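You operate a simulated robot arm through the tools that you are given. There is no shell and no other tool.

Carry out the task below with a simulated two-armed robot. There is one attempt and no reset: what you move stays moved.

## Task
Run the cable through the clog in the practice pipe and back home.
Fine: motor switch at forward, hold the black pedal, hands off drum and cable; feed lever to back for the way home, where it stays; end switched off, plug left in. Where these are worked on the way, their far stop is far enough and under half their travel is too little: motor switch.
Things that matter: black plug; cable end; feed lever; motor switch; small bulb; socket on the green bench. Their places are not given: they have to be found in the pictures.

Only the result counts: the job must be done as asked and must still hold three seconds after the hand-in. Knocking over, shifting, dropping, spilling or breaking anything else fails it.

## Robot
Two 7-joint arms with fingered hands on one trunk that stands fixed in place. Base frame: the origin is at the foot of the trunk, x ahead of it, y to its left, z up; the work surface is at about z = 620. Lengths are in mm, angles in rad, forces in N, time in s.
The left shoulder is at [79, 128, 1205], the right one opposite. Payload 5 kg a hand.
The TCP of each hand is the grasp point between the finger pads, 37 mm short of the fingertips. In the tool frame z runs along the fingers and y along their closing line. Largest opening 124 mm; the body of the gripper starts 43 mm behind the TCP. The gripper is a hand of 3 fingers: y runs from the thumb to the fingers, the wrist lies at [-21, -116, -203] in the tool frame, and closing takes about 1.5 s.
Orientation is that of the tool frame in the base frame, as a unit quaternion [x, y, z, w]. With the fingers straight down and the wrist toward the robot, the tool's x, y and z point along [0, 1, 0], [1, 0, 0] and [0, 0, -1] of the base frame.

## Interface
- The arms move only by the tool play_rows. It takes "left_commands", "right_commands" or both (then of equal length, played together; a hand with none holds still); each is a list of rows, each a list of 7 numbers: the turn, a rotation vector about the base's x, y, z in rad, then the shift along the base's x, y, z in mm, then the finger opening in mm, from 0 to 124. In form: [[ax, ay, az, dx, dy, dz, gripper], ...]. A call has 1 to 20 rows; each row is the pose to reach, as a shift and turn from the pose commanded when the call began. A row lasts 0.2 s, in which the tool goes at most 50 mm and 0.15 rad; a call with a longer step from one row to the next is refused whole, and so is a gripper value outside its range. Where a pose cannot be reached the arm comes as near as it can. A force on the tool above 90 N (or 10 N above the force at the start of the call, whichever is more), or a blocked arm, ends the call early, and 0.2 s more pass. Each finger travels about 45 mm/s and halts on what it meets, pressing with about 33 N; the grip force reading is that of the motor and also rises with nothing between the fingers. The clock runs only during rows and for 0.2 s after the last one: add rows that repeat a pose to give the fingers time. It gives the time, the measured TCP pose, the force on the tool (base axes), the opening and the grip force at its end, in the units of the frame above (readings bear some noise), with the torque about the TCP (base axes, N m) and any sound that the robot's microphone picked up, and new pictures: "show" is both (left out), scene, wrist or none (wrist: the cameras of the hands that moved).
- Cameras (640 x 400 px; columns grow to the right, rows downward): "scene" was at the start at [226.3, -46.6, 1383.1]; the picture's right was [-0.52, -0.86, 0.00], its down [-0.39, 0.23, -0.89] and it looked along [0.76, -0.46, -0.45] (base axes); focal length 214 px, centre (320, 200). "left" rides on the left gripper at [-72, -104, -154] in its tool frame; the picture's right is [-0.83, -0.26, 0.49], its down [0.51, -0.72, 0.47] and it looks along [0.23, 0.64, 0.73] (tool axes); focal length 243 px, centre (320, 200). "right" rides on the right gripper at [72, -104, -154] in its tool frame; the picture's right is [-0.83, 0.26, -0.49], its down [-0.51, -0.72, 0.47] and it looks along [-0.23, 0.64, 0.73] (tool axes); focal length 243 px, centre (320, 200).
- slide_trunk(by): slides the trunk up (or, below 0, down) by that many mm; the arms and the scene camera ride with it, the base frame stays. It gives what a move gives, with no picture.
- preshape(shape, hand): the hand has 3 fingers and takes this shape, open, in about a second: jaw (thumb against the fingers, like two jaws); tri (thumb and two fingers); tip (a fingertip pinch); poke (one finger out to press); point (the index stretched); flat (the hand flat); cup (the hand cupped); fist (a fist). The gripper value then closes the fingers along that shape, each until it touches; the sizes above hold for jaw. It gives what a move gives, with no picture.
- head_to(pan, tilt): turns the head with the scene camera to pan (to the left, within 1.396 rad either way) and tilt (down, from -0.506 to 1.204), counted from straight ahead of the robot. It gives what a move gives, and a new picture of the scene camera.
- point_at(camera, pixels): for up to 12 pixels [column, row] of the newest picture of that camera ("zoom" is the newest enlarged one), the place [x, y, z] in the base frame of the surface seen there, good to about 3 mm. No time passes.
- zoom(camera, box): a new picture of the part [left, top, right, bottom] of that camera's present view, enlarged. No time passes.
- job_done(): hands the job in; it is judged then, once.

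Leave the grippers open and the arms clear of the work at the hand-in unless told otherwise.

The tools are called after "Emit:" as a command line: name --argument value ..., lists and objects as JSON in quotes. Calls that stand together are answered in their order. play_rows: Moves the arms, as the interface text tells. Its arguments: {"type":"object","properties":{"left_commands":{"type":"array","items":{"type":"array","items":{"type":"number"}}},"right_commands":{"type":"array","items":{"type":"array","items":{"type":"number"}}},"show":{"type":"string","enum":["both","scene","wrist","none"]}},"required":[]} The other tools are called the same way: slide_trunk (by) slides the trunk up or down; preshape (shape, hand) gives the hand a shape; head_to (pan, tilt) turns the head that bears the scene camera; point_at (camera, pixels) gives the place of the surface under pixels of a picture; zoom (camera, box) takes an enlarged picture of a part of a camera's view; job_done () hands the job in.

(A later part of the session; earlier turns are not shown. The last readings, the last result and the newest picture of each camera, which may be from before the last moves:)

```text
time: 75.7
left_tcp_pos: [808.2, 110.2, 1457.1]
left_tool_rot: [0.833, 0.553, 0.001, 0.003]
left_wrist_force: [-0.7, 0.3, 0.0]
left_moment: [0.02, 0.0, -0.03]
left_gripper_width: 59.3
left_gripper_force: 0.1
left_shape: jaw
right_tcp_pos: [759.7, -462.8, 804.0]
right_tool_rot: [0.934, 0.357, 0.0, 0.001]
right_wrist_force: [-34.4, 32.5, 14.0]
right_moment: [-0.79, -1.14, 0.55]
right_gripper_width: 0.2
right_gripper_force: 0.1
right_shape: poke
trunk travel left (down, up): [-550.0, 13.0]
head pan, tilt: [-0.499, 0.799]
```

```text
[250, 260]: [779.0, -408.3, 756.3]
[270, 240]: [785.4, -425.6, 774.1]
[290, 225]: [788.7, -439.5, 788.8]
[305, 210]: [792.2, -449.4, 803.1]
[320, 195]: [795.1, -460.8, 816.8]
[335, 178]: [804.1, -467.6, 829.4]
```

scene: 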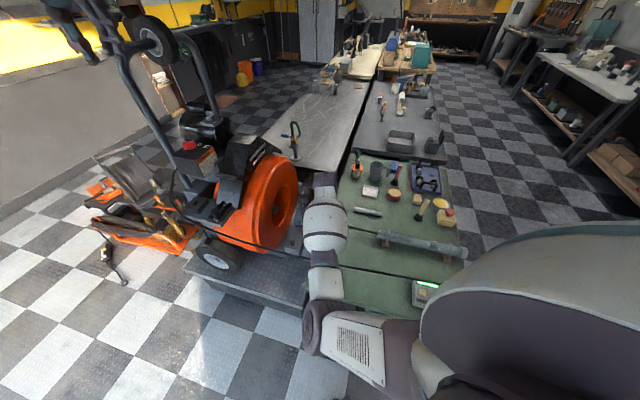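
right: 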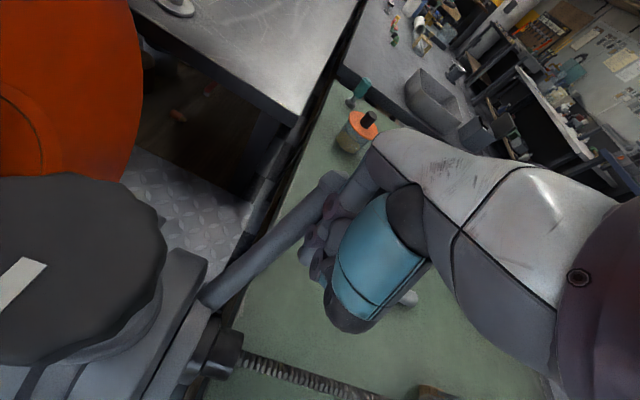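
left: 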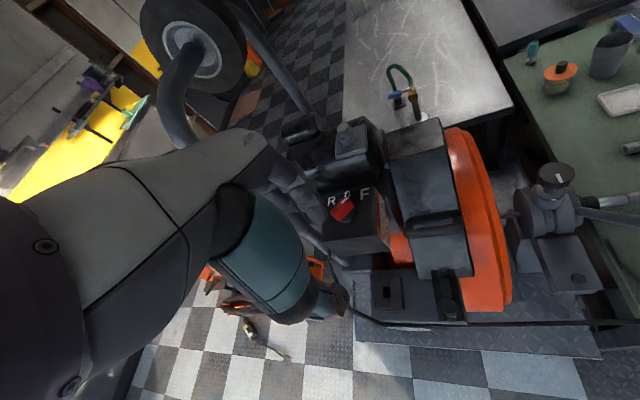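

A hard stop: 48 N with no more motion. The lever is at its back stop. I ease off and draw the hand back toward the robot and up.

Emit:
play_rows --right_commands '[[0, 0, 0, -6, 6.7, 4, 124], [0, 0, 0, -14, 15.6, 14, 124], [0, 0, 0, -30, 33.5, 30, 124], [0, 0, 0, -50, 56, 55, 124], [0, 0, 0, -70, 78, 85, 124], [0, 0, 0, -85, 95, 115, 124]]'

Emit:
zoom --camera "right" --box '[100, 100, 400, 350]'

```text
time: 77.1
left_tcp_pos: [812.7, 106.5, 1455.2]
left_tool_rot: [0.834, 0.551, 0.001, 0.001]
left_wrist_force: [0.6, 0.2, 0.8]
left_moment: [-0.03, -0.04, 0.04]
left_gripper_width: 59.7
left_gripper_force: 0.0
left_shape: jaw
right_tcp_pos: [677.6, -369.7, 917.2]
right_tool_rot: [0.935, 0.356, 0.0, 0.0]
right_wrist_force: [-0.7, 0.7, 0.9]
right_moment: [-0.03, -0.01, 0.04]
right_gripper_width: 0.0
right_gripper_force: 0.0
right_shape: poke
trunk travel left (down, up): [-550.0, 13.0]
head pan, tilt: [-0.499, 0.799]
```

scene: 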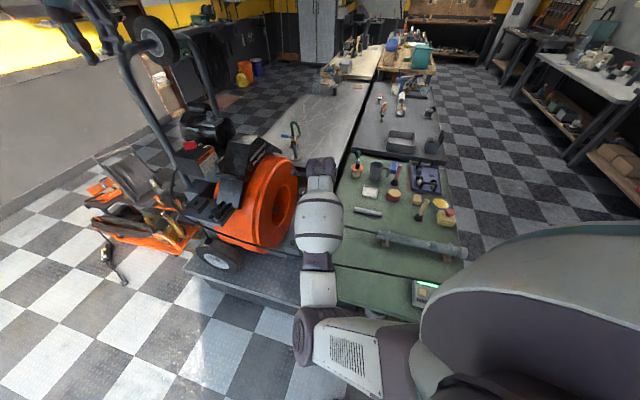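
right: 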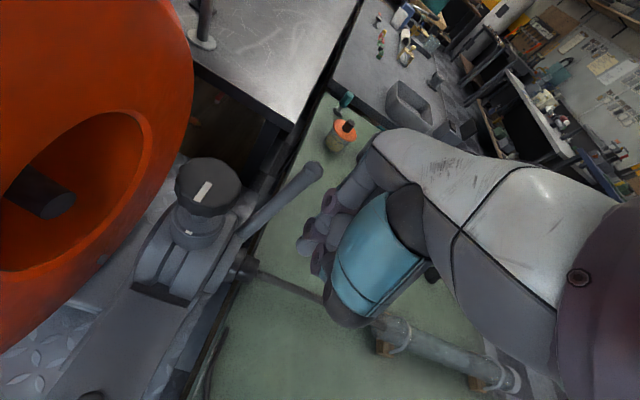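

```text
1.60 times, centred on (250, 225) of right
```

zoom: 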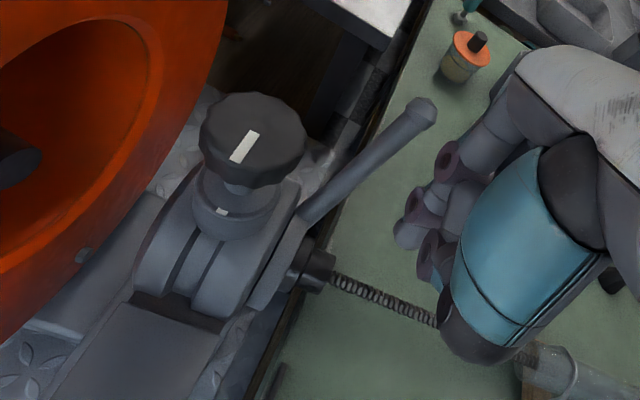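

The lever stays back. Before returning to the pedal I check where the elbow is now.

Emit:
point_at --camera "scene" --pixels '[[320, 170], [320, 215], [319, 265], [318, 295], [312, 330], [350, 340], [380, 350]]'

Emit:
zoom --camera "scene" --box '[220, 150, 460, 400]'

```text
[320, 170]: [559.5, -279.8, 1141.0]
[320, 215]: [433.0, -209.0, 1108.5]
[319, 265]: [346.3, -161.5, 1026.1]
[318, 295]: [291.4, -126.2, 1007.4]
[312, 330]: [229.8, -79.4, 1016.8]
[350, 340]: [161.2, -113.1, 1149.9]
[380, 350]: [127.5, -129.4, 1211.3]
```

```text
1.60 times, centred on (340, 275) of scene
```

zoom: 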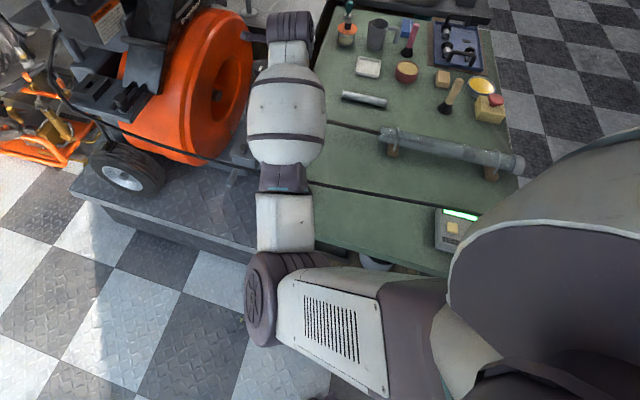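

The elbow now hangs low in front; from here the right arm would jam against the body again at the pedal, while the left arm suits that approach (reaching across to the right). So: right arm parks to the right, the left arm takes the pedal. First the right hand moves away to about (480,−600,1150).

Emit:
play_rows --right_commands '[[0, 0, 0, -10, -10, 30, 124], [0, 0, 0.06, -30, -30, 60, 124], [0, 0, 0.13, -52, -55, 90, 124], [0, 0, 0.2, -75, -82, 118, 124], [0, 0, 0.28, -98, -110, 145, 124], [0, 0, 0.36, -120, -138, 168, 124], [0, 0, 0.44, -142, -166, 190, 124], [0, 0, 0.52, -165, -194, 210, 124], [0, 0, 0.58, -185, -215, 225, 124], [0, 0, 0.64, -198, -230, 233, 124]]' --show "scene"

```text
time: 79.3
left_tcp_pos: [814.0, 104.9, 1451.7]
left_tool_rot: [0.833, 0.553, 0.0, 0.0]
left_wrist_force: [0.5, 0.1, 0.0]
left_moment: [-0.03, 0.0, 0.02]
left_gripper_width: 59.9
left_gripper_force: 0.1
left_shape: jaw
right_tcp_pos: [480.2, -601.1, 1147.4]
right_tool_rot: [0.774, 0.634, 0.0, 0.0]
right_wrist_force: [-0.7, 0.4, 0.4]
right_moment: [-0.02, -0.01, 0.03]
right_gripper_width: 0.3
right_gripper_force: 0.1
right_shape: poke
trunk travel left (down, up): [-550.0, 13.0]
head pan, tilt: [-0.499, 0.799]
```

scene: 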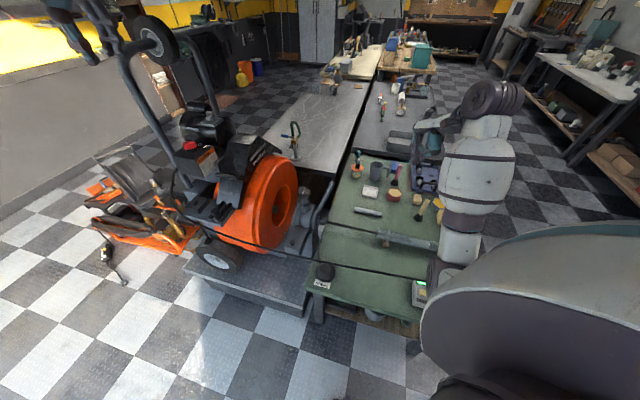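

Right arm is out of the way. Now the left hand takes the poke shape and comes around on the robot's side: first to about (520,−30,1150).

Emit:
preshape --hand "left" --shape "poke"

Emit:
play_rows --left_commands '[[0, 0, 0, -27, -8, -20, 124], [0, 0, -0.03, -54, -18, -45, 124], [0, 0, -0.06, -81, -30, -73, 124], [0, 0, -0.09, -108, -42, -101, 124], [0, 0, -0.12, -135, -54, -129, 124], [0, 0, -0.15, -162, -66, -157, 124], [0, 0, -0.18, -189, -80, -185, 124], [0, 0, -0.21, -216, -94, -213, 124], [0, 0, -0.24, -243, -108, -243, 124], [0, 0, -0.27, -268, -122, -273, 124], [0, 0, -0.3, -293, -135, -303, 124]]'

Emit:
zoom --camera "scene" --box '[240, 150, 440, 300]'

```text
time: 80.2
left_tcp_pos: [814.2, 105.2, 1452.1]
left_tool_rot: [0.834, 0.552, -0.001, -0.001]
left_wrist_force: [-0.8, 0.4, 0.0]
left_moment: [0.02, 0.02, -0.01]
left_gripper_width: 0.0
left_gripper_force: 0.0
left_shape: poke
right_tcp_pos: [480.5, -601.9, 1148.2]
right_tool_rot: [0.775, 0.631, 0.0, 0.0]
right_wrist_force: [-0.1, 0.0, 0.3]
right_moment: [-0.03, 0.0, -0.02]
right_gripper_width: 0.2
right_gripper_force: 0.0
right_shape: poke
trunk travel left (down, up): [-550.0, 13.0]
head pan, tilt: [-0.499, 0.799]
```

```text
time: 82.6
left_tcp_pos: [520.1, -30.3, 1150.1]
left_tool_rot: [0.907, 0.422, 0.001, 0.002]
left_wrist_force: [0.4, -0.1, 0.5]
left_moment: [0.02, -0.02, 0.0]
left_gripper_width: 0.3
left_gripper_force: 0.0
left_shape: poke
right_tcp_pos: [480.2, -604.2, 1147.8]
right_tool_rot: [0.775, 0.632, 0.0, -0.001]
right_wrist_force: [0.4, -0.6, 0.3]
right_moment: [0.03, 0.0, -0.04]
right_gripper_width: 0.0
right_gripper_force: 0.0
right_shape: poke
trunk travel left (down, up): [-550.0, 13.0]
head pan, tilt: [-0.499, 0.799]
```

scene: 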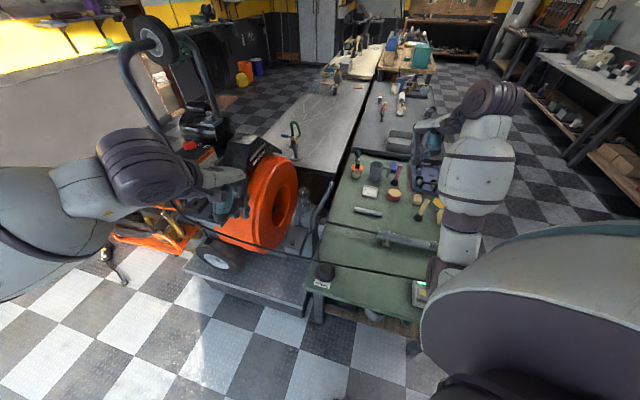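
left: 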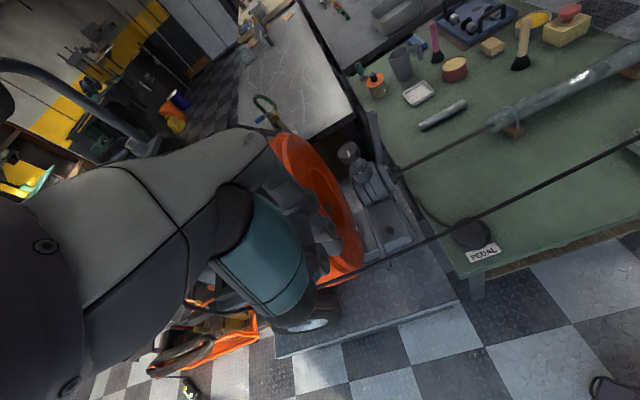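

```text
2.67 times, centred on (340, 225) of scene
```

zoom: 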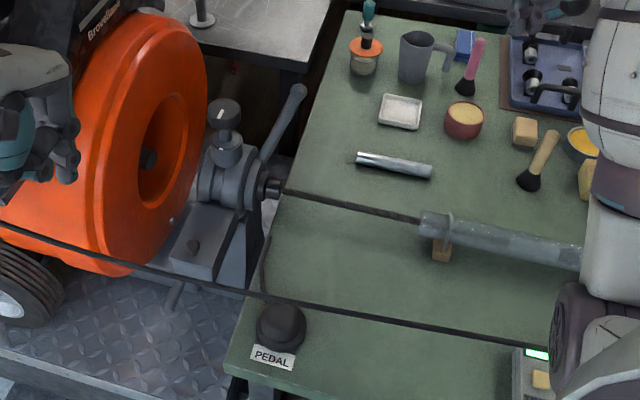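

The lever clearly leans to the far side now. The left hand moves on to about (405,−175,920), robot-side of the cord.

Emit:
play_rows --left_commands '[[0, 0, 0, -17, -21, -30, 124], [0, 0, 0, -34, -42, -60, 124], [0, 0, 0, -51, -63, -92, 124], [0, 0, 0, -68, -84, -124, 124], [0, 0, 0, -85, -106, -156, 124], [0, 0, 0, -102, -128, -190, 124], [0, 0, 0, -115, -145, -230, 124], [0, 0, 0, -115, -145, -230, 124]]'

```text
time: 84.4
left_tcp_pos: [404.7, -176.2, 920.3]
left_tool_rot: [0.907, 0.421, 0.0, 0.001]
left_wrist_force: [0.0, 0.0, -0.2]
left_moment: [-0.03, -0.03, -0.03]
left_gripper_width: 0.0
left_gripper_force: 0.0
left_shape: poke
right_tcp_pos: [480.5, -602.3, 1147.9]
right_tool_rot: [0.774, 0.633, 0.0, 0.0]
right_wrist_force: [-0.9, -0.5, 0.1]
right_moment: [-0.02, -0.01, -0.03]
right_gripper_width: 0.0
right_gripper_force: 0.1
right_shape: poke
trunk travel left (down, up): [-550.0, 13.0]
head pan, tilt: [-0.499, 0.799]
```

scene: 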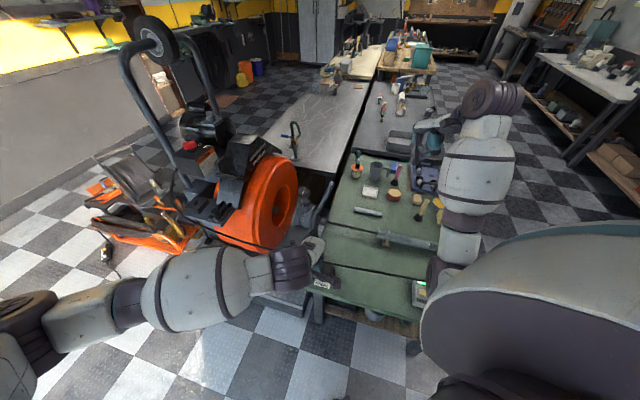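
left: 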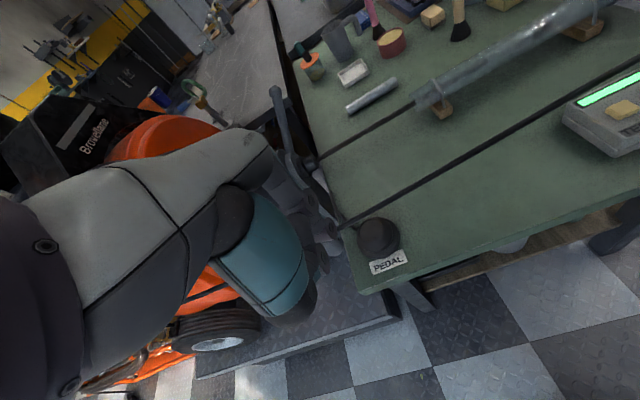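

Left hand is at (405,−176,920), elbow out to the left. I pitch it 45° forward while lowering to z≈820.

Emit:
play_rows --left_commands '[[-0.072, -0.086, 0, -1, -1, -12, 124], [-0.145, -0.171, 0, -2, -2, -25, 124], [-0.217, -0.257, 0, -3, -3, -40, 124], [-0.289, -0.343, 0, -4, -4, -55, 124], [-0.361, -0.429, 0, -5, -6, -70, 124], [-0.434, -0.514, 0, -5, -8, -85, 124], [-0.506, -0.6, 0, -5, -8, -100, 124], [-0.506, -0.6, 0, -5, -8, -100, 124]]'

```text
time: 86.4
left_tcp_pos: [568.0, -105.2, 918.5]
left_tool_rot: [0.841, 0.332, 0.17, 0.392]
left_wrist_force: [0.0, 0.1, 0.7]
left_moment: [0.03, -0.02, 0.06]
left_gripper_width: 0.3
left_gripper_force: 0.0
left_shape: poke
left hand out of reach, approached as far as the arm can: row 1, 2, 3, 4, 5, 6, 7, 8
right_tcp_pos: [479.9, -603.0, 1147.2]
right_tool_rot: [0.774, 0.633, 0.0, 0.0]
right_wrist_force: [-0.3, 0.5, 1.3]
right_moment: [0.03, 0.0, -0.01]
right_gripper_width: 0.0
right_gripper_force: 0.1
right_shape: poke
trunk travel left (down, up): [-550.0, 13.0]
head pan, tilt: [-0.499, 0.799]
stopped in row 8 (left hand): the arm was blocked; the commanded pose is now the measured one
```

scene: 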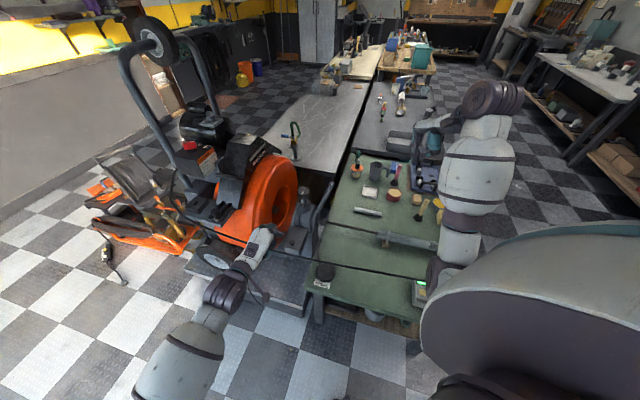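
left: 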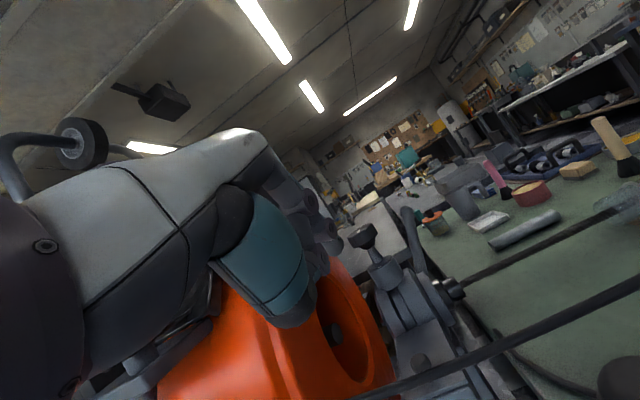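

The left arm can't make that pose (its forearm would pass through the trunk); it stopped free in the air at (568,−105,918), nothing touched. I bring it back up and straighten it; then I'll use the right hand from the far side of the cord, leaning away from it.

Emit:
play_rows --left_commands '[[0.05, 0.05, 0, 5, 12, 30, 124], [0.12, 0.12, 0, 10, 25, 60, 124], [0.2, 0.2, 0, 15, 40, 90, 124], [0.29, 0.29, 0, 20, 60, 120, 124], [0.38, 0.38, 0, 25, 80, 150, 124], [0.47, 0.47, 0, 30, 100, 180, 124], [0.55, 0.55, 0, 32, 115, 210, 124], [0.624, 0.624, 0, 32, 130, 240, 124], [0.624, 0.624, 0, 32, 130, 240, 124]]'

```text
time: 88.4
left_tcp_pos: [598.2, 26.6, 1154.6]
left_tool_rot: [0.93, 0.368, -0.003, -0.003]
left_wrist_force: [-0.7, 0.7, 0.7]
left_moment: [-0.03, -0.01, -0.02]
left_gripper_width: 0.0
left_gripper_force: 0.2
left_shape: poke
right_tcp_pos: [480.4, -603.1, 1148.0]
right_tool_rot: [0.775, 0.632, -0.001, -0.001]
right_wrist_force: [-0.4, 0.0, -0.2]
right_moment: [-0.04, 0.02, 0.0]
right_gripper_width: 0.1
right_gripper_force: 0.0
right_shape: poke
trunk travel left (down, up): [-550.0, 13.0]
head pan, tilt: [-0.499, 0.799]
```

scene: 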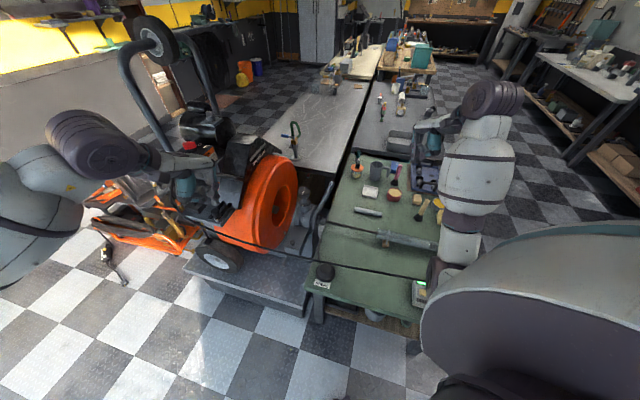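
left: 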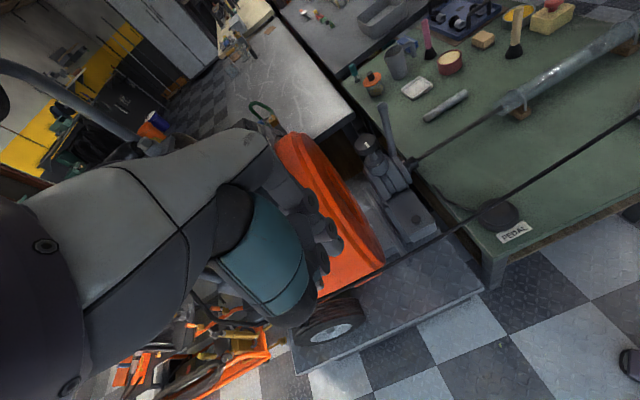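

Left hand is back in the open at (598,27,1155). Now the right hand: yaw to +0.85 (closing line along the cord, wrist to the right) while moving to about (560,−400,1000).

Emit:
play_rows --right_commands '[[0, 0, 0.105, 8, 20, -15, 124], [0, 0, 0.21, 16, 40, -30, 124], [0, 0, 0.315, 24, 60, -45, 124], [0, 0, 0.42, 32, 80, -60, 124], [0, 0, 0.525, 40, 100, -74, 124], [0, 0, 0.63, 48, 120, -88, 124], [0, 0, 0.735, 56, 140, -103, 124], [0, 0, 0.84, 64, 160, -118, 124], [0, 0, 0.945, 72, 180, -133, 124], [0, 0, 1.05, 80, 203, -148, 124], [0, 0, 1.05, 80, 203, -148, 124]]'

```text
time: 90.8
left_tcp_pos: [597.6, 25.9, 1154.8]
left_tool_rot: [0.93, 0.368, -0.002, -0.002]
left_wrist_force: [0.2, -1.6, -0.1]
left_moment: [0.01, -0.01, 0.02]
left_gripper_width: 0.1
left_gripper_force: 0.0
left_shape: poke
right_tcp_pos: [560.8, -399.9, 999.2]
right_tool_rot: [0.353, 0.936, 0.0, 0.0]
right_wrist_force: [0.2, 0.9, 0.4]
right_moment: [-0.01, -0.01, 0.0]
right_gripper_width: 0.0
right_gripper_force: 0.0
right_shape: poke
trunk travel left (down, up): [-550.0, 13.0]
head pan, tilt: [-0.499, 0.799]
```

scene: 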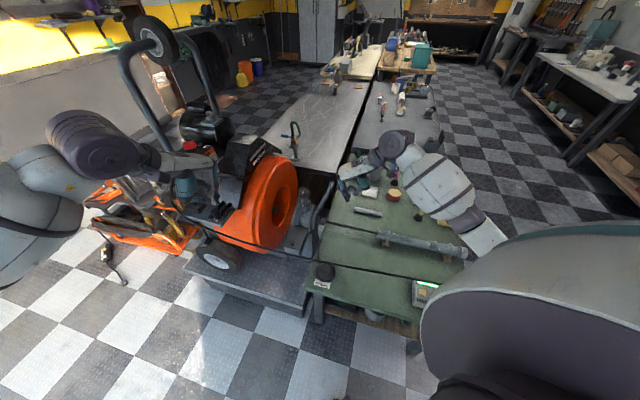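
right: 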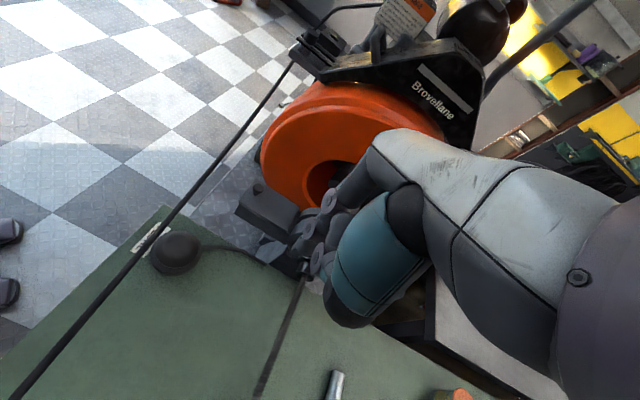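

The right arm is now elbow-out as wanted. I lean the hand 0.5 rad (finger pointing down and toward the robot, hand leaning away from the cord) and move to a hover on the far side of the pedal: TCP ≈(540,−308,800).

Emit:
play_rows --right_commands '[[0.083, 0.094, 0, 0, 10, -10, 124], [0.165, 0.188, 0, 0, 20, -25, 124], [0.248, 0.281, 0, -4, 32, -45, 124], [0.33, 0.375, 0, -8, 45, -70, 124], [0.33, 0.375, 0, -12, 58, -100, 124], [0.33, 0.375, 0, -16, 72, -132, 124], [0.33, 0.375, 0, -20, 85, -165, 124], [0.33, 0.375, 0, -21, 92, -199, 124], [0.33, 0.375, 0, -21, 92, -199, 124]]'

Emit:
zoom --camera "scene" --box '[280, 200, 420, 310]'

Emit:
zoom --camera "left" --box '[400, 130, 600, 280]'

```text
time: 92.8
left_tcp_pos: [599.8, 25.5, 1155.8]
left_tool_rot: [0.93, 0.368, -0.002, -0.002]
left_wrist_force: [-0.8, 0.8, -0.1]
left_moment: [0.01, 0.01, 0.0]
left_gripper_width: 0.0
left_gripper_force: 0.0
left_shape: poke
right_tcp_pos: [541.4, -308.7, 799.1]
right_tool_rot: [0.342, 0.906, 0.087, -0.231]
right_wrist_force: [0.4, -0.4, -0.2]
right_moment: [0.01, 0.02, -0.03]
right_gripper_width: 0.0
right_gripper_force: 0.1
right_shape: poke
trunk travel left (down, up): [-550.0, 13.0]
head pan, tilt: [-0.499, 0.799]
```

scene: 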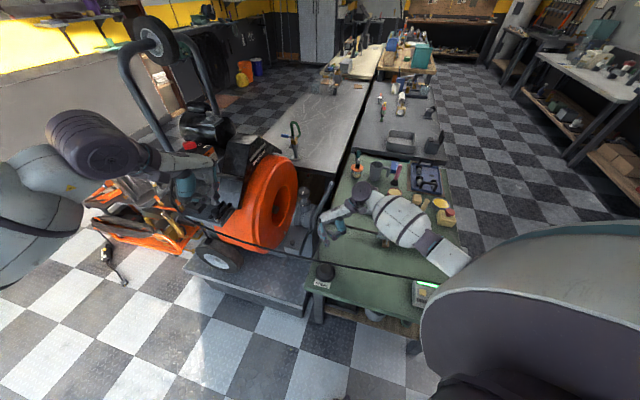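
right: 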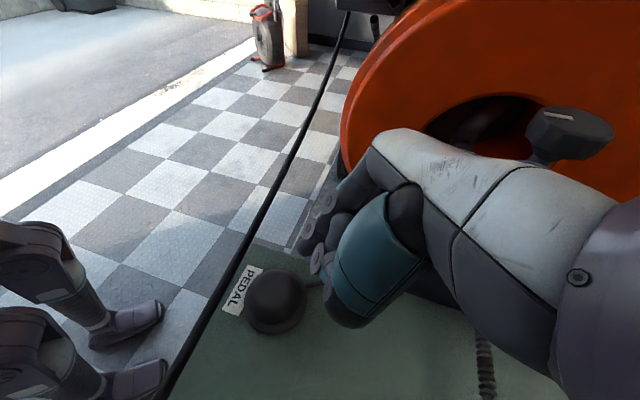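

```text
3.64 times, centred on (350, 255) of scene
```

zoom: 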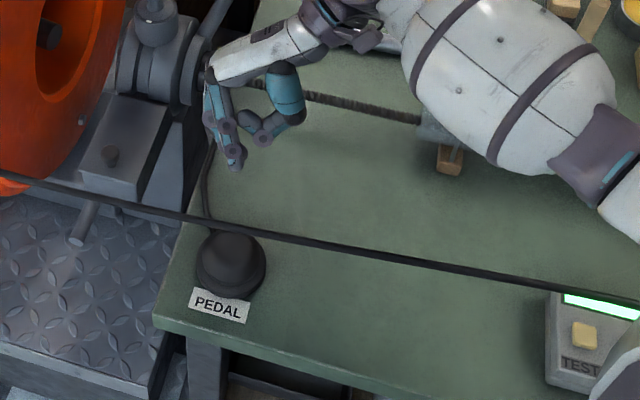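

```text
2.67 times, centred on (500, 205) of left
```

zoom: 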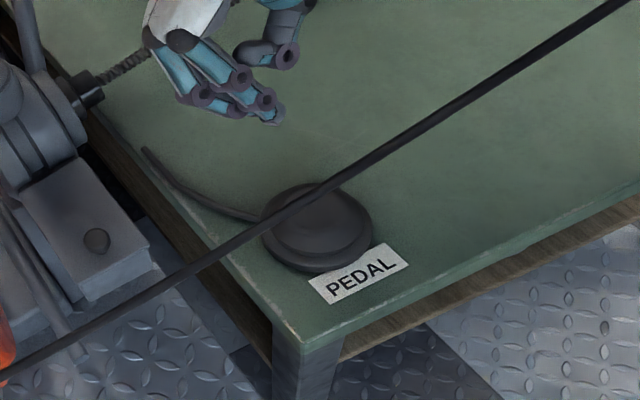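

Good views of the fingertip: scene (326.6,245), left (483,173). I measure it, and the forearm's height over the cord and pipe.

Emit:
point_at --camera "scene" --pixels '[[326.6, 244.8], [326, 242], [324, 238], [337, 236], [340, 228], [321, 228], [372, 215], [400, 215], [436, 253], [455, 268]]'

Emit:
point_at --camera "left" --pixels '[[482.5, 173], [478, 166], [467, 163], [480, 150], [497, 206], [500, 213]]'

```text
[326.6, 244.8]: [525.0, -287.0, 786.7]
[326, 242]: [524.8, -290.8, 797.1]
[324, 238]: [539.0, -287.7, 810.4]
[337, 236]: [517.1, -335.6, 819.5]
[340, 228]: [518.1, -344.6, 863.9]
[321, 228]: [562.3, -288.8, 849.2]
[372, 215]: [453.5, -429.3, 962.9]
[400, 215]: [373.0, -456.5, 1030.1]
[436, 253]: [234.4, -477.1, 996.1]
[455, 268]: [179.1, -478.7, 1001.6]
```

```text
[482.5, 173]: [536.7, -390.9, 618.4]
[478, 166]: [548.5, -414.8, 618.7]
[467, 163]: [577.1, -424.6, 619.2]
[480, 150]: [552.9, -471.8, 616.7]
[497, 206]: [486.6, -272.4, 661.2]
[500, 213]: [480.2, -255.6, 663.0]
```

The tip is at about (523,−291,772), 65 mm beyond the cord. I descend 95 mm there.

Emit:
play_rows --right_commands '[[0, 0, 0, 0, 0, -25, 124], [0, 0, 0, 0, 0, -50, 124], [0, 0, 0, 0, 0, -75, 124], [0, 0, 0, 0, 0, -95, 124], [0, 0, 0, 0, 0, -95, 124]]'

Emit:
zoom --camera "scene" --box '[280, 200, 420, 310]'

Emit:
zoom --camera "left" --box '[400, 130, 600, 280]'

Emit:
zoom --camera "right" --box '[160, 160, 460, 400]'

```text
time: 94.0
left_tcp_pos: [600.0, 25.4, 1154.2]
left_tool_rot: [0.929, 0.369, -0.003, -0.002]
left_wrist_force: [0.3, -0.1, -0.3]
left_moment: [-0.02, 0.01, -0.02]
left_gripper_width: 0.1
left_gripper_force: 0.1
left_shape: poke
right_tcp_pos: [540.1, -308.7, 705.7]
right_tool_rot: [0.342, 0.907, 0.087, -0.231]
right_wrist_force: [0.1, -0.2, 0.5]
right_moment: [-0.03, 0.01, -0.03]
right_gripper_width: 0.0
right_gripper_force: 0.0
right_shape: poke
trunk travel left (down, up): [-550.0, 13.0]
head pan, tilt: [-0.499, 0.799]
```

scene: 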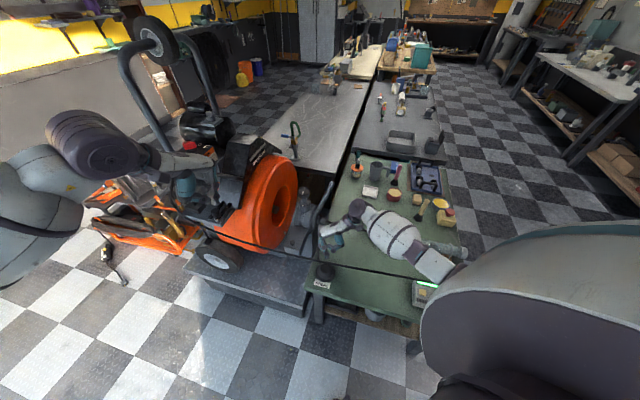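
right: 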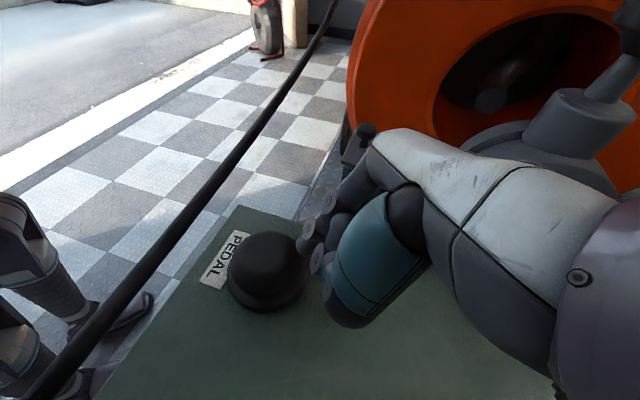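

```text
3.64 times, centred on (350, 255) of scene
```

zoom: 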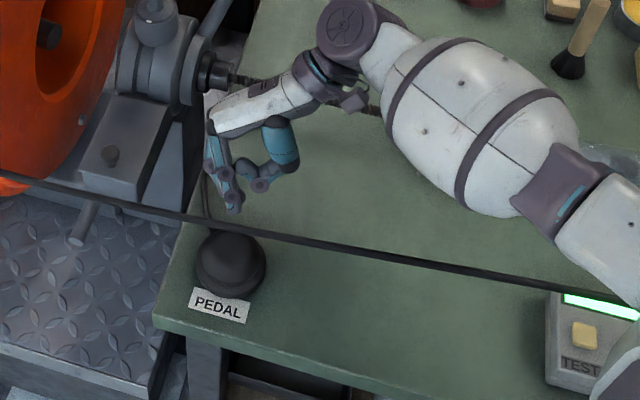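

```text
2.67 times, centred on (500, 205) of left
```

zoom: 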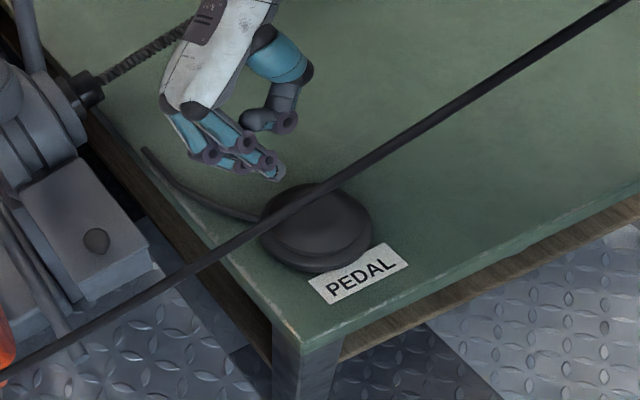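

```text
1.67 times, centred on (310, 280) of right
```

zoom: 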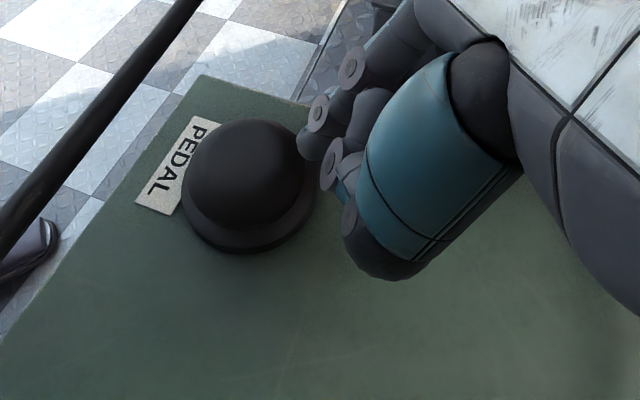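

Tip is beside the dome's far side, hand leaning away from the cord. Now 40 mm toward the robot over the dome, then press down.

Emit:
play_rows --right_commands '[[0, 0, 0, -10, 8.8, 0, 124], [0, 0, 0, -20, 17.6, 0, 124], [0, 0, 0, -30, 26.4, 0, 124], [0, 0, 0, -30, 26.4, -5, 124], [0, 0, 0, -30, 26.4, -10, 124]]'

Emit:
zoom --camera "left" --box '[400, 130, 600, 280]'

Emit:
zoom --camera "scene" --box '[280, 200, 420, 310]'

```text
time: 95.2
left_tcp_pos: [598.8, 25.6, 1155.4]
left_tool_rot: [0.93, 0.368, -0.003, -0.002]
left_wrist_force: [-0.8, -0.6, 0.5]
left_moment: [0.01, 0.02, -0.01]
left_gripper_width: 0.1
left_gripper_force: 0.0
left_shape: poke
right_tcp_pos: [509.8, -281.1, 696.0]
right_tool_rot: [0.343, 0.906, 0.087, -0.231]
right_wrist_force: [-0.9, -0.4, 2.1]
right_moment: [-0.07, 0.06, 0.01]
right_gripper_width: 0.0
right_gripper_force: 0.1
right_shape: poke
trunk travel left (down, up): [-550.0, 13.0]
head pan, tilt: [-0.499, 0.799]
heard: click
```

scene: 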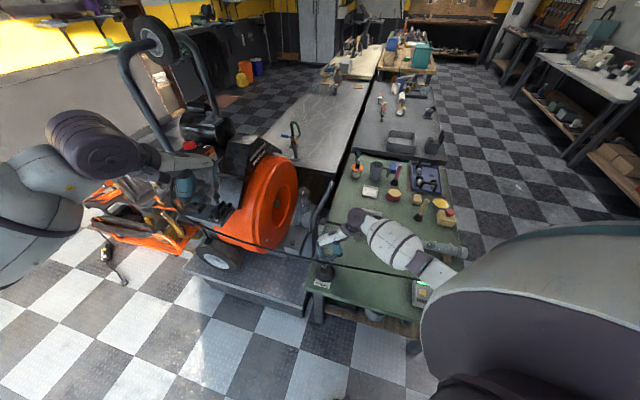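
right: 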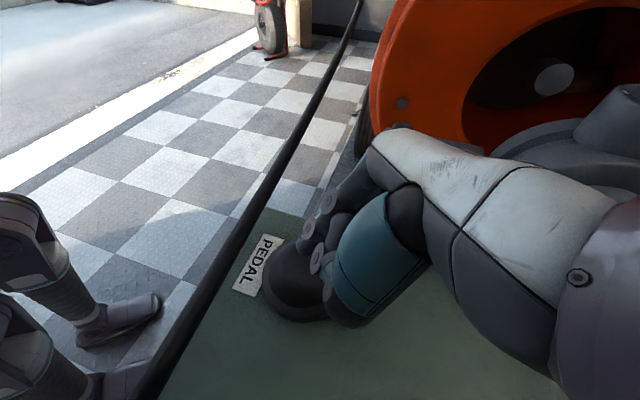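

```text
2.67 times, centred on (500, 205) of left
```

zoom: 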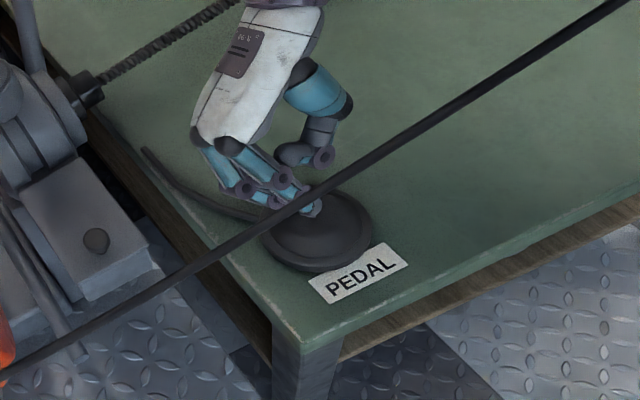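

```text
3.64 times, centred on (350, 255) of scene
```

zoom: 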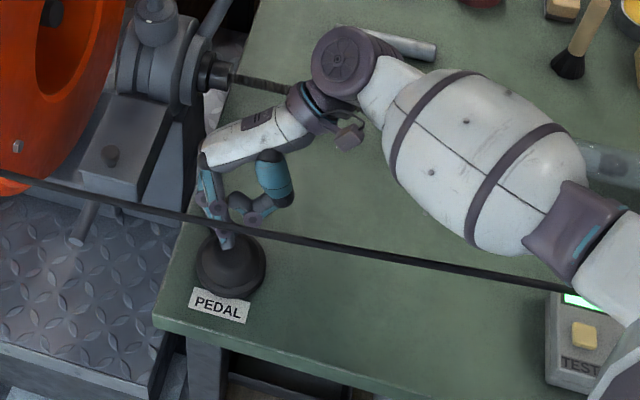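

Click: the pedal is pressed. I press 5 mm further and hold ~1.5 s, then check that the cable is coming back.

Emit:
play_rows --right_commands '[[0, 0, 0, 0, 0, -3, 124], [0, 0, 0, 0, 0, -5, 124], [0, 0, 0, 0, 0, -5, 124], [0, 0, 0, 0, 0, -5, 124], [0, 0, 0, 0, 0, -5, 124], [0, 0, 0, 0, 0, -5, 124]]' --show "none"

Emit:
zoom --camera "left" --box '[380, 20, 640, 220]'

Emit:
zoom --camera "scene" --box '[290, 180, 480, 310]'

```text
time: 96.6
left_tcp_pos: [597.9, 26.3, 1156.4]
left_tool_rot: [0.93, 0.369, -0.001, -0.001]
left_wrist_force: [0.3, 0.5, 0.5]
left_moment: [-0.02, 0.05, 0.0]
left_gripper_width: 0.0
left_gripper_force: 0.1
left_shape: poke
right_tcp_pos: [511.2, -281.2, 691.8]
right_tool_rot: [0.342, 0.907, 0.088, -0.229]
right_wrist_force: [10.1, -3.8, 18.5]
right_moment: [-0.15, -0.35, 0.03]
right_gripper_width: 0.0
right_gripper_force: 0.0
right_shape: poke
trunk travel left (down, up): [-550.0, 13.0]
head pan, tilt: [-0.499, 0.799]
```

```text
2.00 times, centred on (510, 120) of left
```

zoom: 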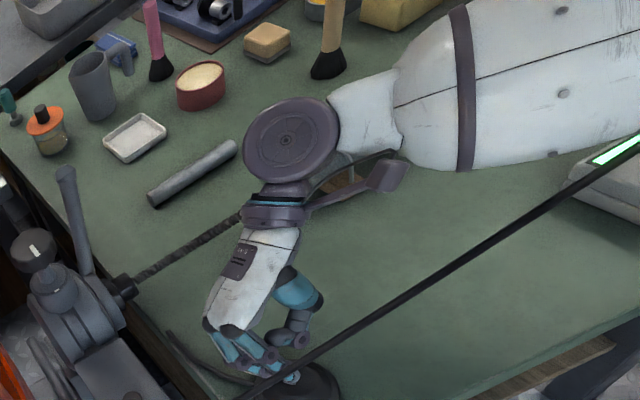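

```text
3.08 times, centred on (385, 245) of scene
```

zoom: 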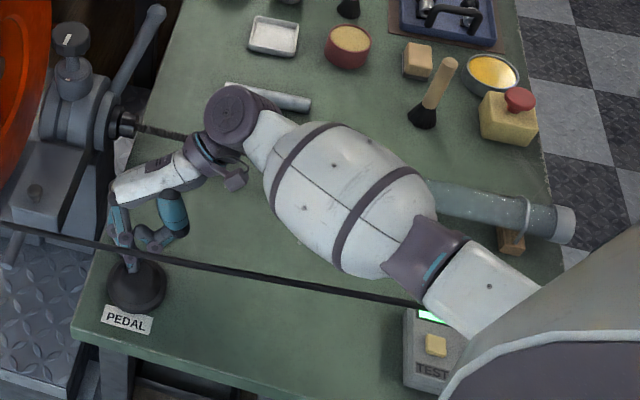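

The pedal is down (18 N). I ease 2 mm to lower the force and keep holding 3 s.

Emit:
play_rows --right_commands '[[0, 0, 0, 0, 0, 2, 124], [0, 0, 0, 0, 0, 2, 124], [0, 0, 0, 0, 0, 2, 124], [0, 0, 0, 0, 0, 2, 124], [0, 0, 0, 0, 0, 2, 124], [0, 0, 0, 0, 0, 2, 124], [0, 0, 0, 0, 0, 2, 124], [0, 0, 0, 0, 0, 2, 124], [0, 0, 0, 0, 0, 2, 124], [0, 0, 0, 0, 0, 2, 124], [0, 0, 0, 0, 0, 2, 124], [0, 0, 0, 0, 0, 2, 124], [0, 0, 0, 0, 0, 2, 124]]' --show "none"

Emit:
zoom --camera "left" --box '[380, 20, 640, 220]'

Emit:
zoom --camera "scene" --box '[290, 180, 480, 310]'

```text
time: 99.4
left_tcp_pos: [599.1, 26.7, 1154.0]
left_tool_rot: [0.93, 0.368, -0.003, -0.002]
left_wrist_force: [0.1, -0.4, -0.8]
left_moment: [0.02, -0.03, -0.03]
left_gripper_width: 0.0
left_gripper_force: 0.1
left_shape: poke
right_tcp_pos: [510.3, -281.2, 692.4]
right_tool_rot: [0.343, 0.906, 0.088, -0.232]
right_wrist_force: [16.9, -7.1, 13.5]
right_moment: [-0.3, -0.63, 0.06]
right_gripper_width: 0.0
right_gripper_force: 0.0
right_shape: poke
trunk travel left (down, up): [-550.0, 13.0]
head pan, tilt: [-0.499, 0.799]
```

```text
2.00 times, centred on (510, 120) of left
```

zoom: 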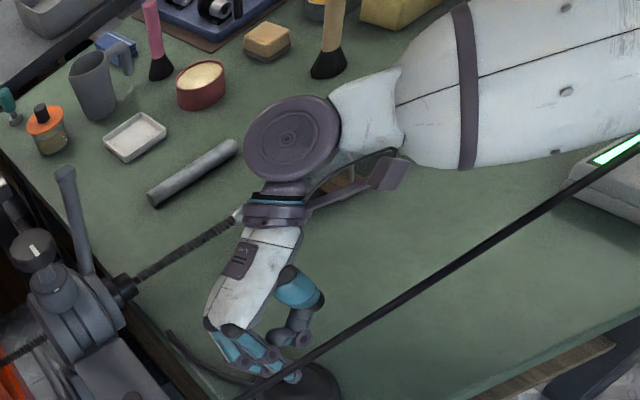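

```text
3.08 times, centred on (385, 245) of scene
```

zoom: 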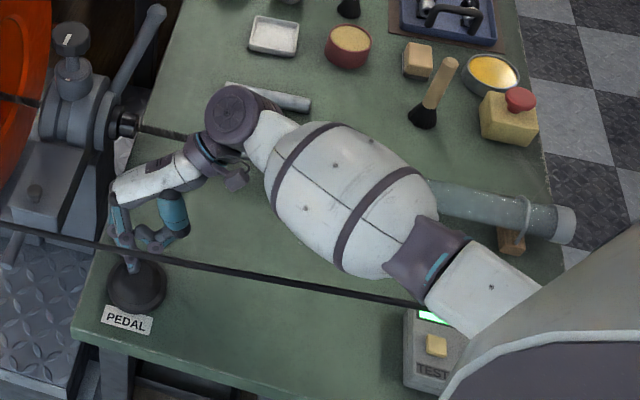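

The silver ferrule has appeared at (238,215) in the left view: the cable is coming home. I relieve the sideways force by 3 mm and hold on 2 s more.

Emit:
play_rows --right_commands '[[0, 0, 0, 3, -1.5, 0, 124], [0, 0, 0, 3, -1.5, 0, 124], [0, 0, 0, 3, -1.5, 0, 124], [0, 0, 0, 3, -1.5, 0, 124], [0, 0, 0, 3, -1.5, 0, 124], [0, 0, 0, 3, -1.5, 0, 124], [0, 0, 0, 3, -1.5, 0, 124]]' --show "none"

Emit:
zoom --camera "left" --box '[380, 20, 640, 220]'

Emit:
zoom --camera "scene" --box '[290, 180, 420, 280]'

```text
time: 101.0
left_tcp_pos: [598.1, 27.8, 1155.5]
left_tool_rot: [0.93, 0.368, -0.003, -0.002]
left_wrist_force: [-0.2, -0.8, -0.7]
left_moment: [-0.01, 0.01, 0.01]
left_gripper_width: 0.1
left_gripper_force: 0.0
left_shape: poke
right_tcp_pos: [511.7, -283.1, 692.7]
right_tool_rot: [0.342, 0.907, 0.087, -0.231]
right_wrist_force: [0.3, 0.3, 5.8]
right_moment: [-0.02, 0.03, 0.01]
right_gripper_width: 0.0
right_gripper_force: 0.1
right_shape: poke
trunk travel left (down, up): [-550.0, 13.0]
head pan, tilt: [-0.499, 0.799]
```

```text
2.00 times, centred on (510, 120) of left
```

zoom: 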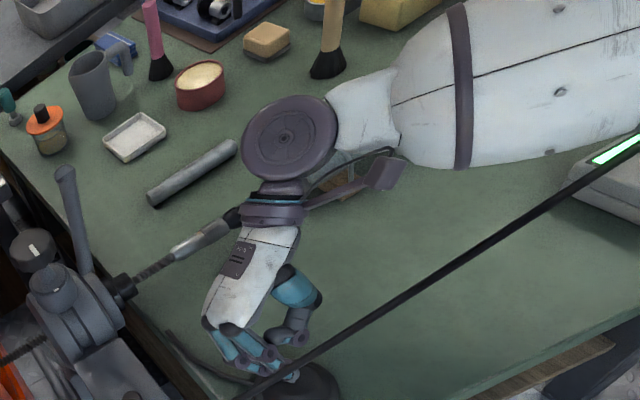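

```text
4.00 times, centred on (355, 230) of scene
```

zoom: 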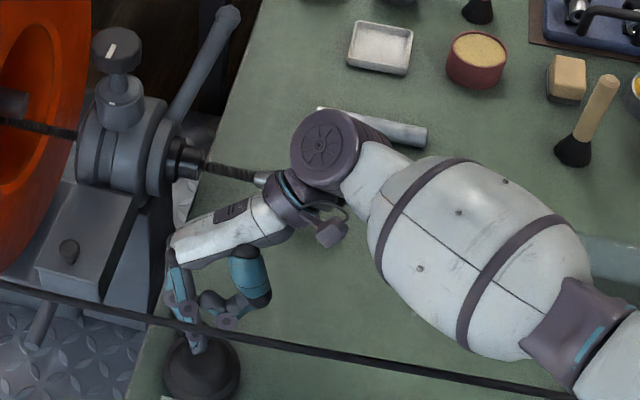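

The head with its black tip is close to home. Hold 1 s more and check.

Emit:
play_rows --right_commands '[[0, 0, 0, 0, 0, -1, 124], [0, 0, 0, 0, 0, -1, 124], [0, 0, 0, 0, 0, -1, 124], [0, 0, 0, 0, 0, -1, 124]]' --show "none"

Emit:
zoom --camera "left" --box '[380, 20, 640, 220]'

```text
time: 102.0
left_tcp_pos: [598.1, 26.2, 1154.9]
left_tool_rot: [0.93, 0.368, -0.003, -0.002]
left_wrist_force: [-0.6, 0.4, 0.5]
left_moment: [0.0, -0.04, -0.02]
left_gripper_width: 0.0
left_gripper_force: 0.0
left_shape: poke
right_tcp_pos: [511.8, -282.2, 691.0]
right_tool_rot: [0.342, 0.907, 0.086, -0.231]
right_wrist_force: [0.7, -2.5, 4.6]
right_moment: [-0.07, 0.01, 0.04]
right_gripper_width: 0.0
right_gripper_force: 0.0
right_shape: poke
trunk travel left (down, up): [-550.0, 13.0]
head pan, tilt: [-0.499, 0.799]
```

```text
2.00 times, centred on (510, 120) of left
```

zoom: 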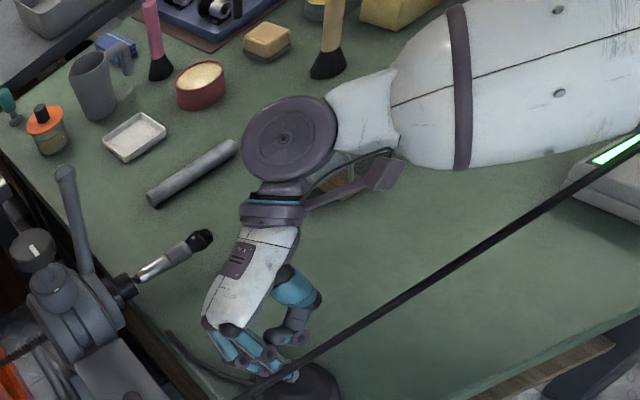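

The ferrule is back at the nozzle. I hold another 1.4 s so it surely reaches its home stop, then compare.

Emit:
play_rows --right_commands '[[0, 0, 0, 0, 0, 0, 124], [0, 0, 0, 0, 0, 0, 124], [0, 0, 0, 0, 0, 0, 124], [0, 0, 0, 0, 0, 0, 124], [0, 0, 0, 0, 0, 0, 124], [0, 0, 0, 0, 0, 0, 124], [0, 0, 0, 0, 0, 0, 124]]' --show "none"

Emit:
zoom --camera "left" --box '[380, 20, 640, 220]'

```text
time: 103.6
left_tcp_pos: [599.4, 27.2, 1155.3]
left_tool_rot: [0.93, 0.368, -0.003, -0.002]
left_wrist_force: [0.2, -0.3, 0.1]
left_moment: [0.01, 0.0, 0.01]
left_gripper_width: 0.0
left_gripper_force: 0.1
left_shape: poke
right_tcp_pos: [511.8, -283.3, 692.2]
right_tool_rot: [0.343, 0.906, 0.088, -0.231]
right_wrist_force: [0.6, -2.8, 5.5]
right_moment: [-0.09, 0.07, 0.04]
right_gripper_width: 0.0
right_gripper_force: 0.1
right_shape: poke
trunk travel left (down, up): [-550.0, 13.0]
head pan, tilt: [-0.499, 0.799]
```

```text
2.00 times, centred on (510, 120) of left
```

zoom: 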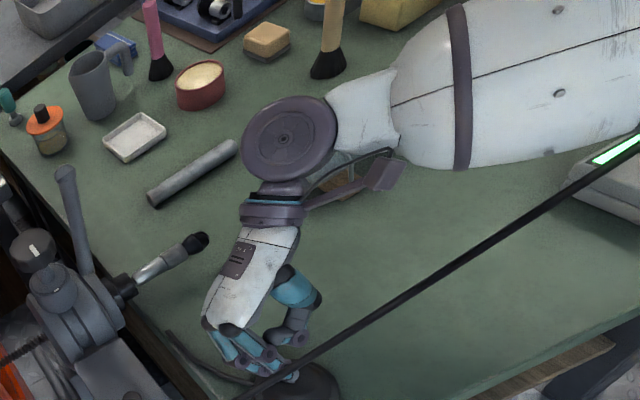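

Emit:
point_at --camera "left" --pixels '[[449, 140], [445, 142], [432, 150], [420, 158], [413, 163]]'

Emit:
play_rows --right_commands '[[0, 0, 0, 0, 0, 0, 124], [0, 0, 0, 0, 0, 0, 124], [0, 0, 0, 0, 0, 0, 124], [0, 0, 0, 0, 0, 0, 124], [0, 0, 0, 0, 0, 0, 124]]' --show "none"

Emit:
zoom --camera "left" --box '[380, 20, 640, 220]'

```text
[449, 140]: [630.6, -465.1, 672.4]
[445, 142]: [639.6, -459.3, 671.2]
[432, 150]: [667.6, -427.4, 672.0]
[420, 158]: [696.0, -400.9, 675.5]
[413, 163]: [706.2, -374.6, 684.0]
```

```text
time: 104.8
left_tcp_pos: [597.8, 26.0, 1154.8]
left_tool_rot: [0.93, 0.368, -0.003, -0.002]
left_wrist_force: [0.4, 0.9, 0.1]
left_moment: [0.0, -0.01, 0.01]
left_gripper_width: 0.1
left_gripper_force: 0.1
left_shape: poke
right_tcp_pos: [511.9, -282.2, 692.4]
right_tool_rot: [0.343, 0.906, 0.088, -0.231]
right_wrist_force: [0.2, -1.6, 3.9]
right_moment: [-0.1, 0.03, -0.01]
right_gripper_width: 0.0
right_gripper_force: 0.0
right_shape: poke
trunk travel left (down, up): [-550.0, 13.0]
head pan, tilt: [-0.499, 0.799]
```

```text
2.00 times, centred on (510, 120) of left
```

zoom: 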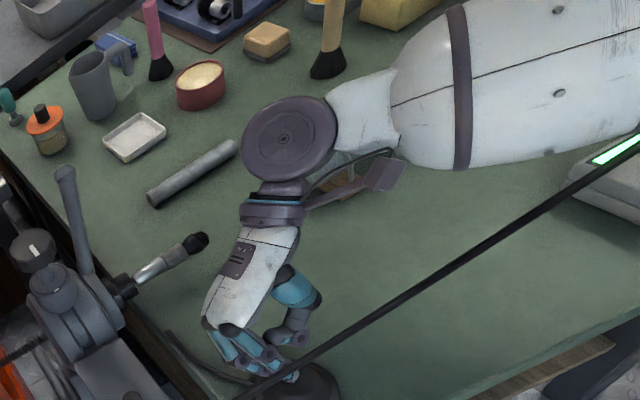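

The cable end rests at home (630,−465,672), same as at the start, and no longer moves. I release the pedal: up, away from the cord on the far side, then up.

Emit:
play_rows --right_commands '[[0, 0, 0, 0, 0, 8, 124], [0, 0, 0, 1, -1, 15, 124], [0, 0, 0, 11, -10, 16, 124], [0, 0, 0, 21, -18.5, 16, 124], [0, 0, 0, 31, -27, 16, 124], [0, 0, 0, 31, -27, 45, 124], [0, 0, 0, 31, -30, 80, 124], [0, 0, 0, 33, -38, 115, 124], [0, 0, 0, 36, -50, 150, 124], [0, 0, 0, 40, -65, 190, 124], [0, 0, 0, 44, -80, 230, 124]]'

Emit:
zoom --camera "left" --box '[360, 60, 620, 260]'

```text
time: 107.2
left_tcp_pos: [599.4, 26.3, 1156.3]
left_tool_rot: [0.93, 0.368, -0.001, -0.002]
left_wrist_force: [0.1, 0.7, -0.7]
left_moment: [0.0, -0.03, -0.03]
left_gripper_width: 0.1
left_gripper_force: 0.1
left_shape: poke
right_tcp_pos: [558.9, -362.0, 920.7]
right_tool_rot: [0.341, 0.907, 0.087, -0.232]
right_wrist_force: [0.1, -0.1, 0.3]
right_moment: [-0.01, -0.02, -0.02]
right_gripper_width: 0.0
right_gripper_force: 0.0
right_shape: poke
trunk travel left (down, up): [-550.0, 13.0]
head pan, tilt: [-0.499, 0.799]
```

scene: 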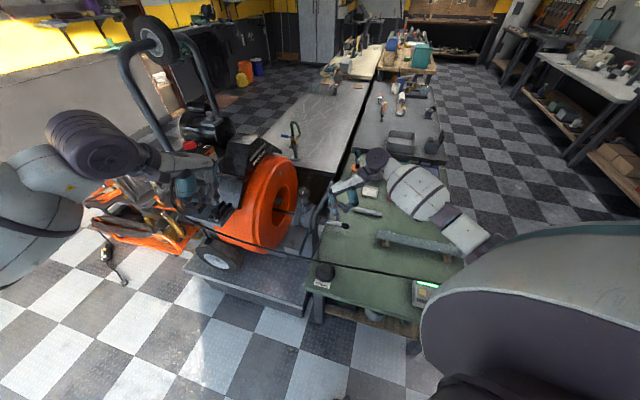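
right: 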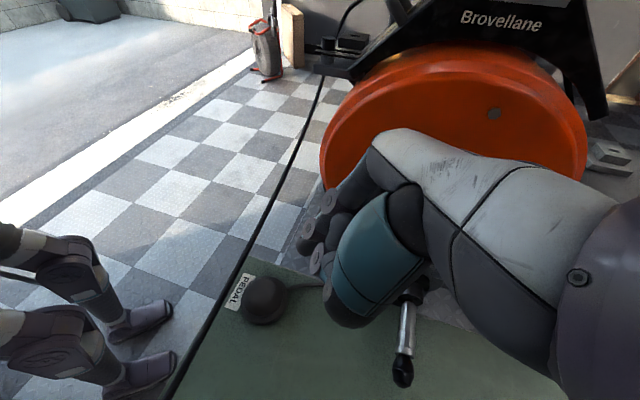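

```text
2.00 times, centred on (490, 160) of left
```

zoom: 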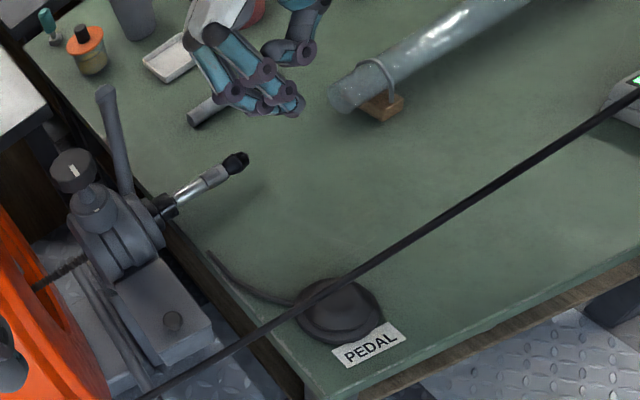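

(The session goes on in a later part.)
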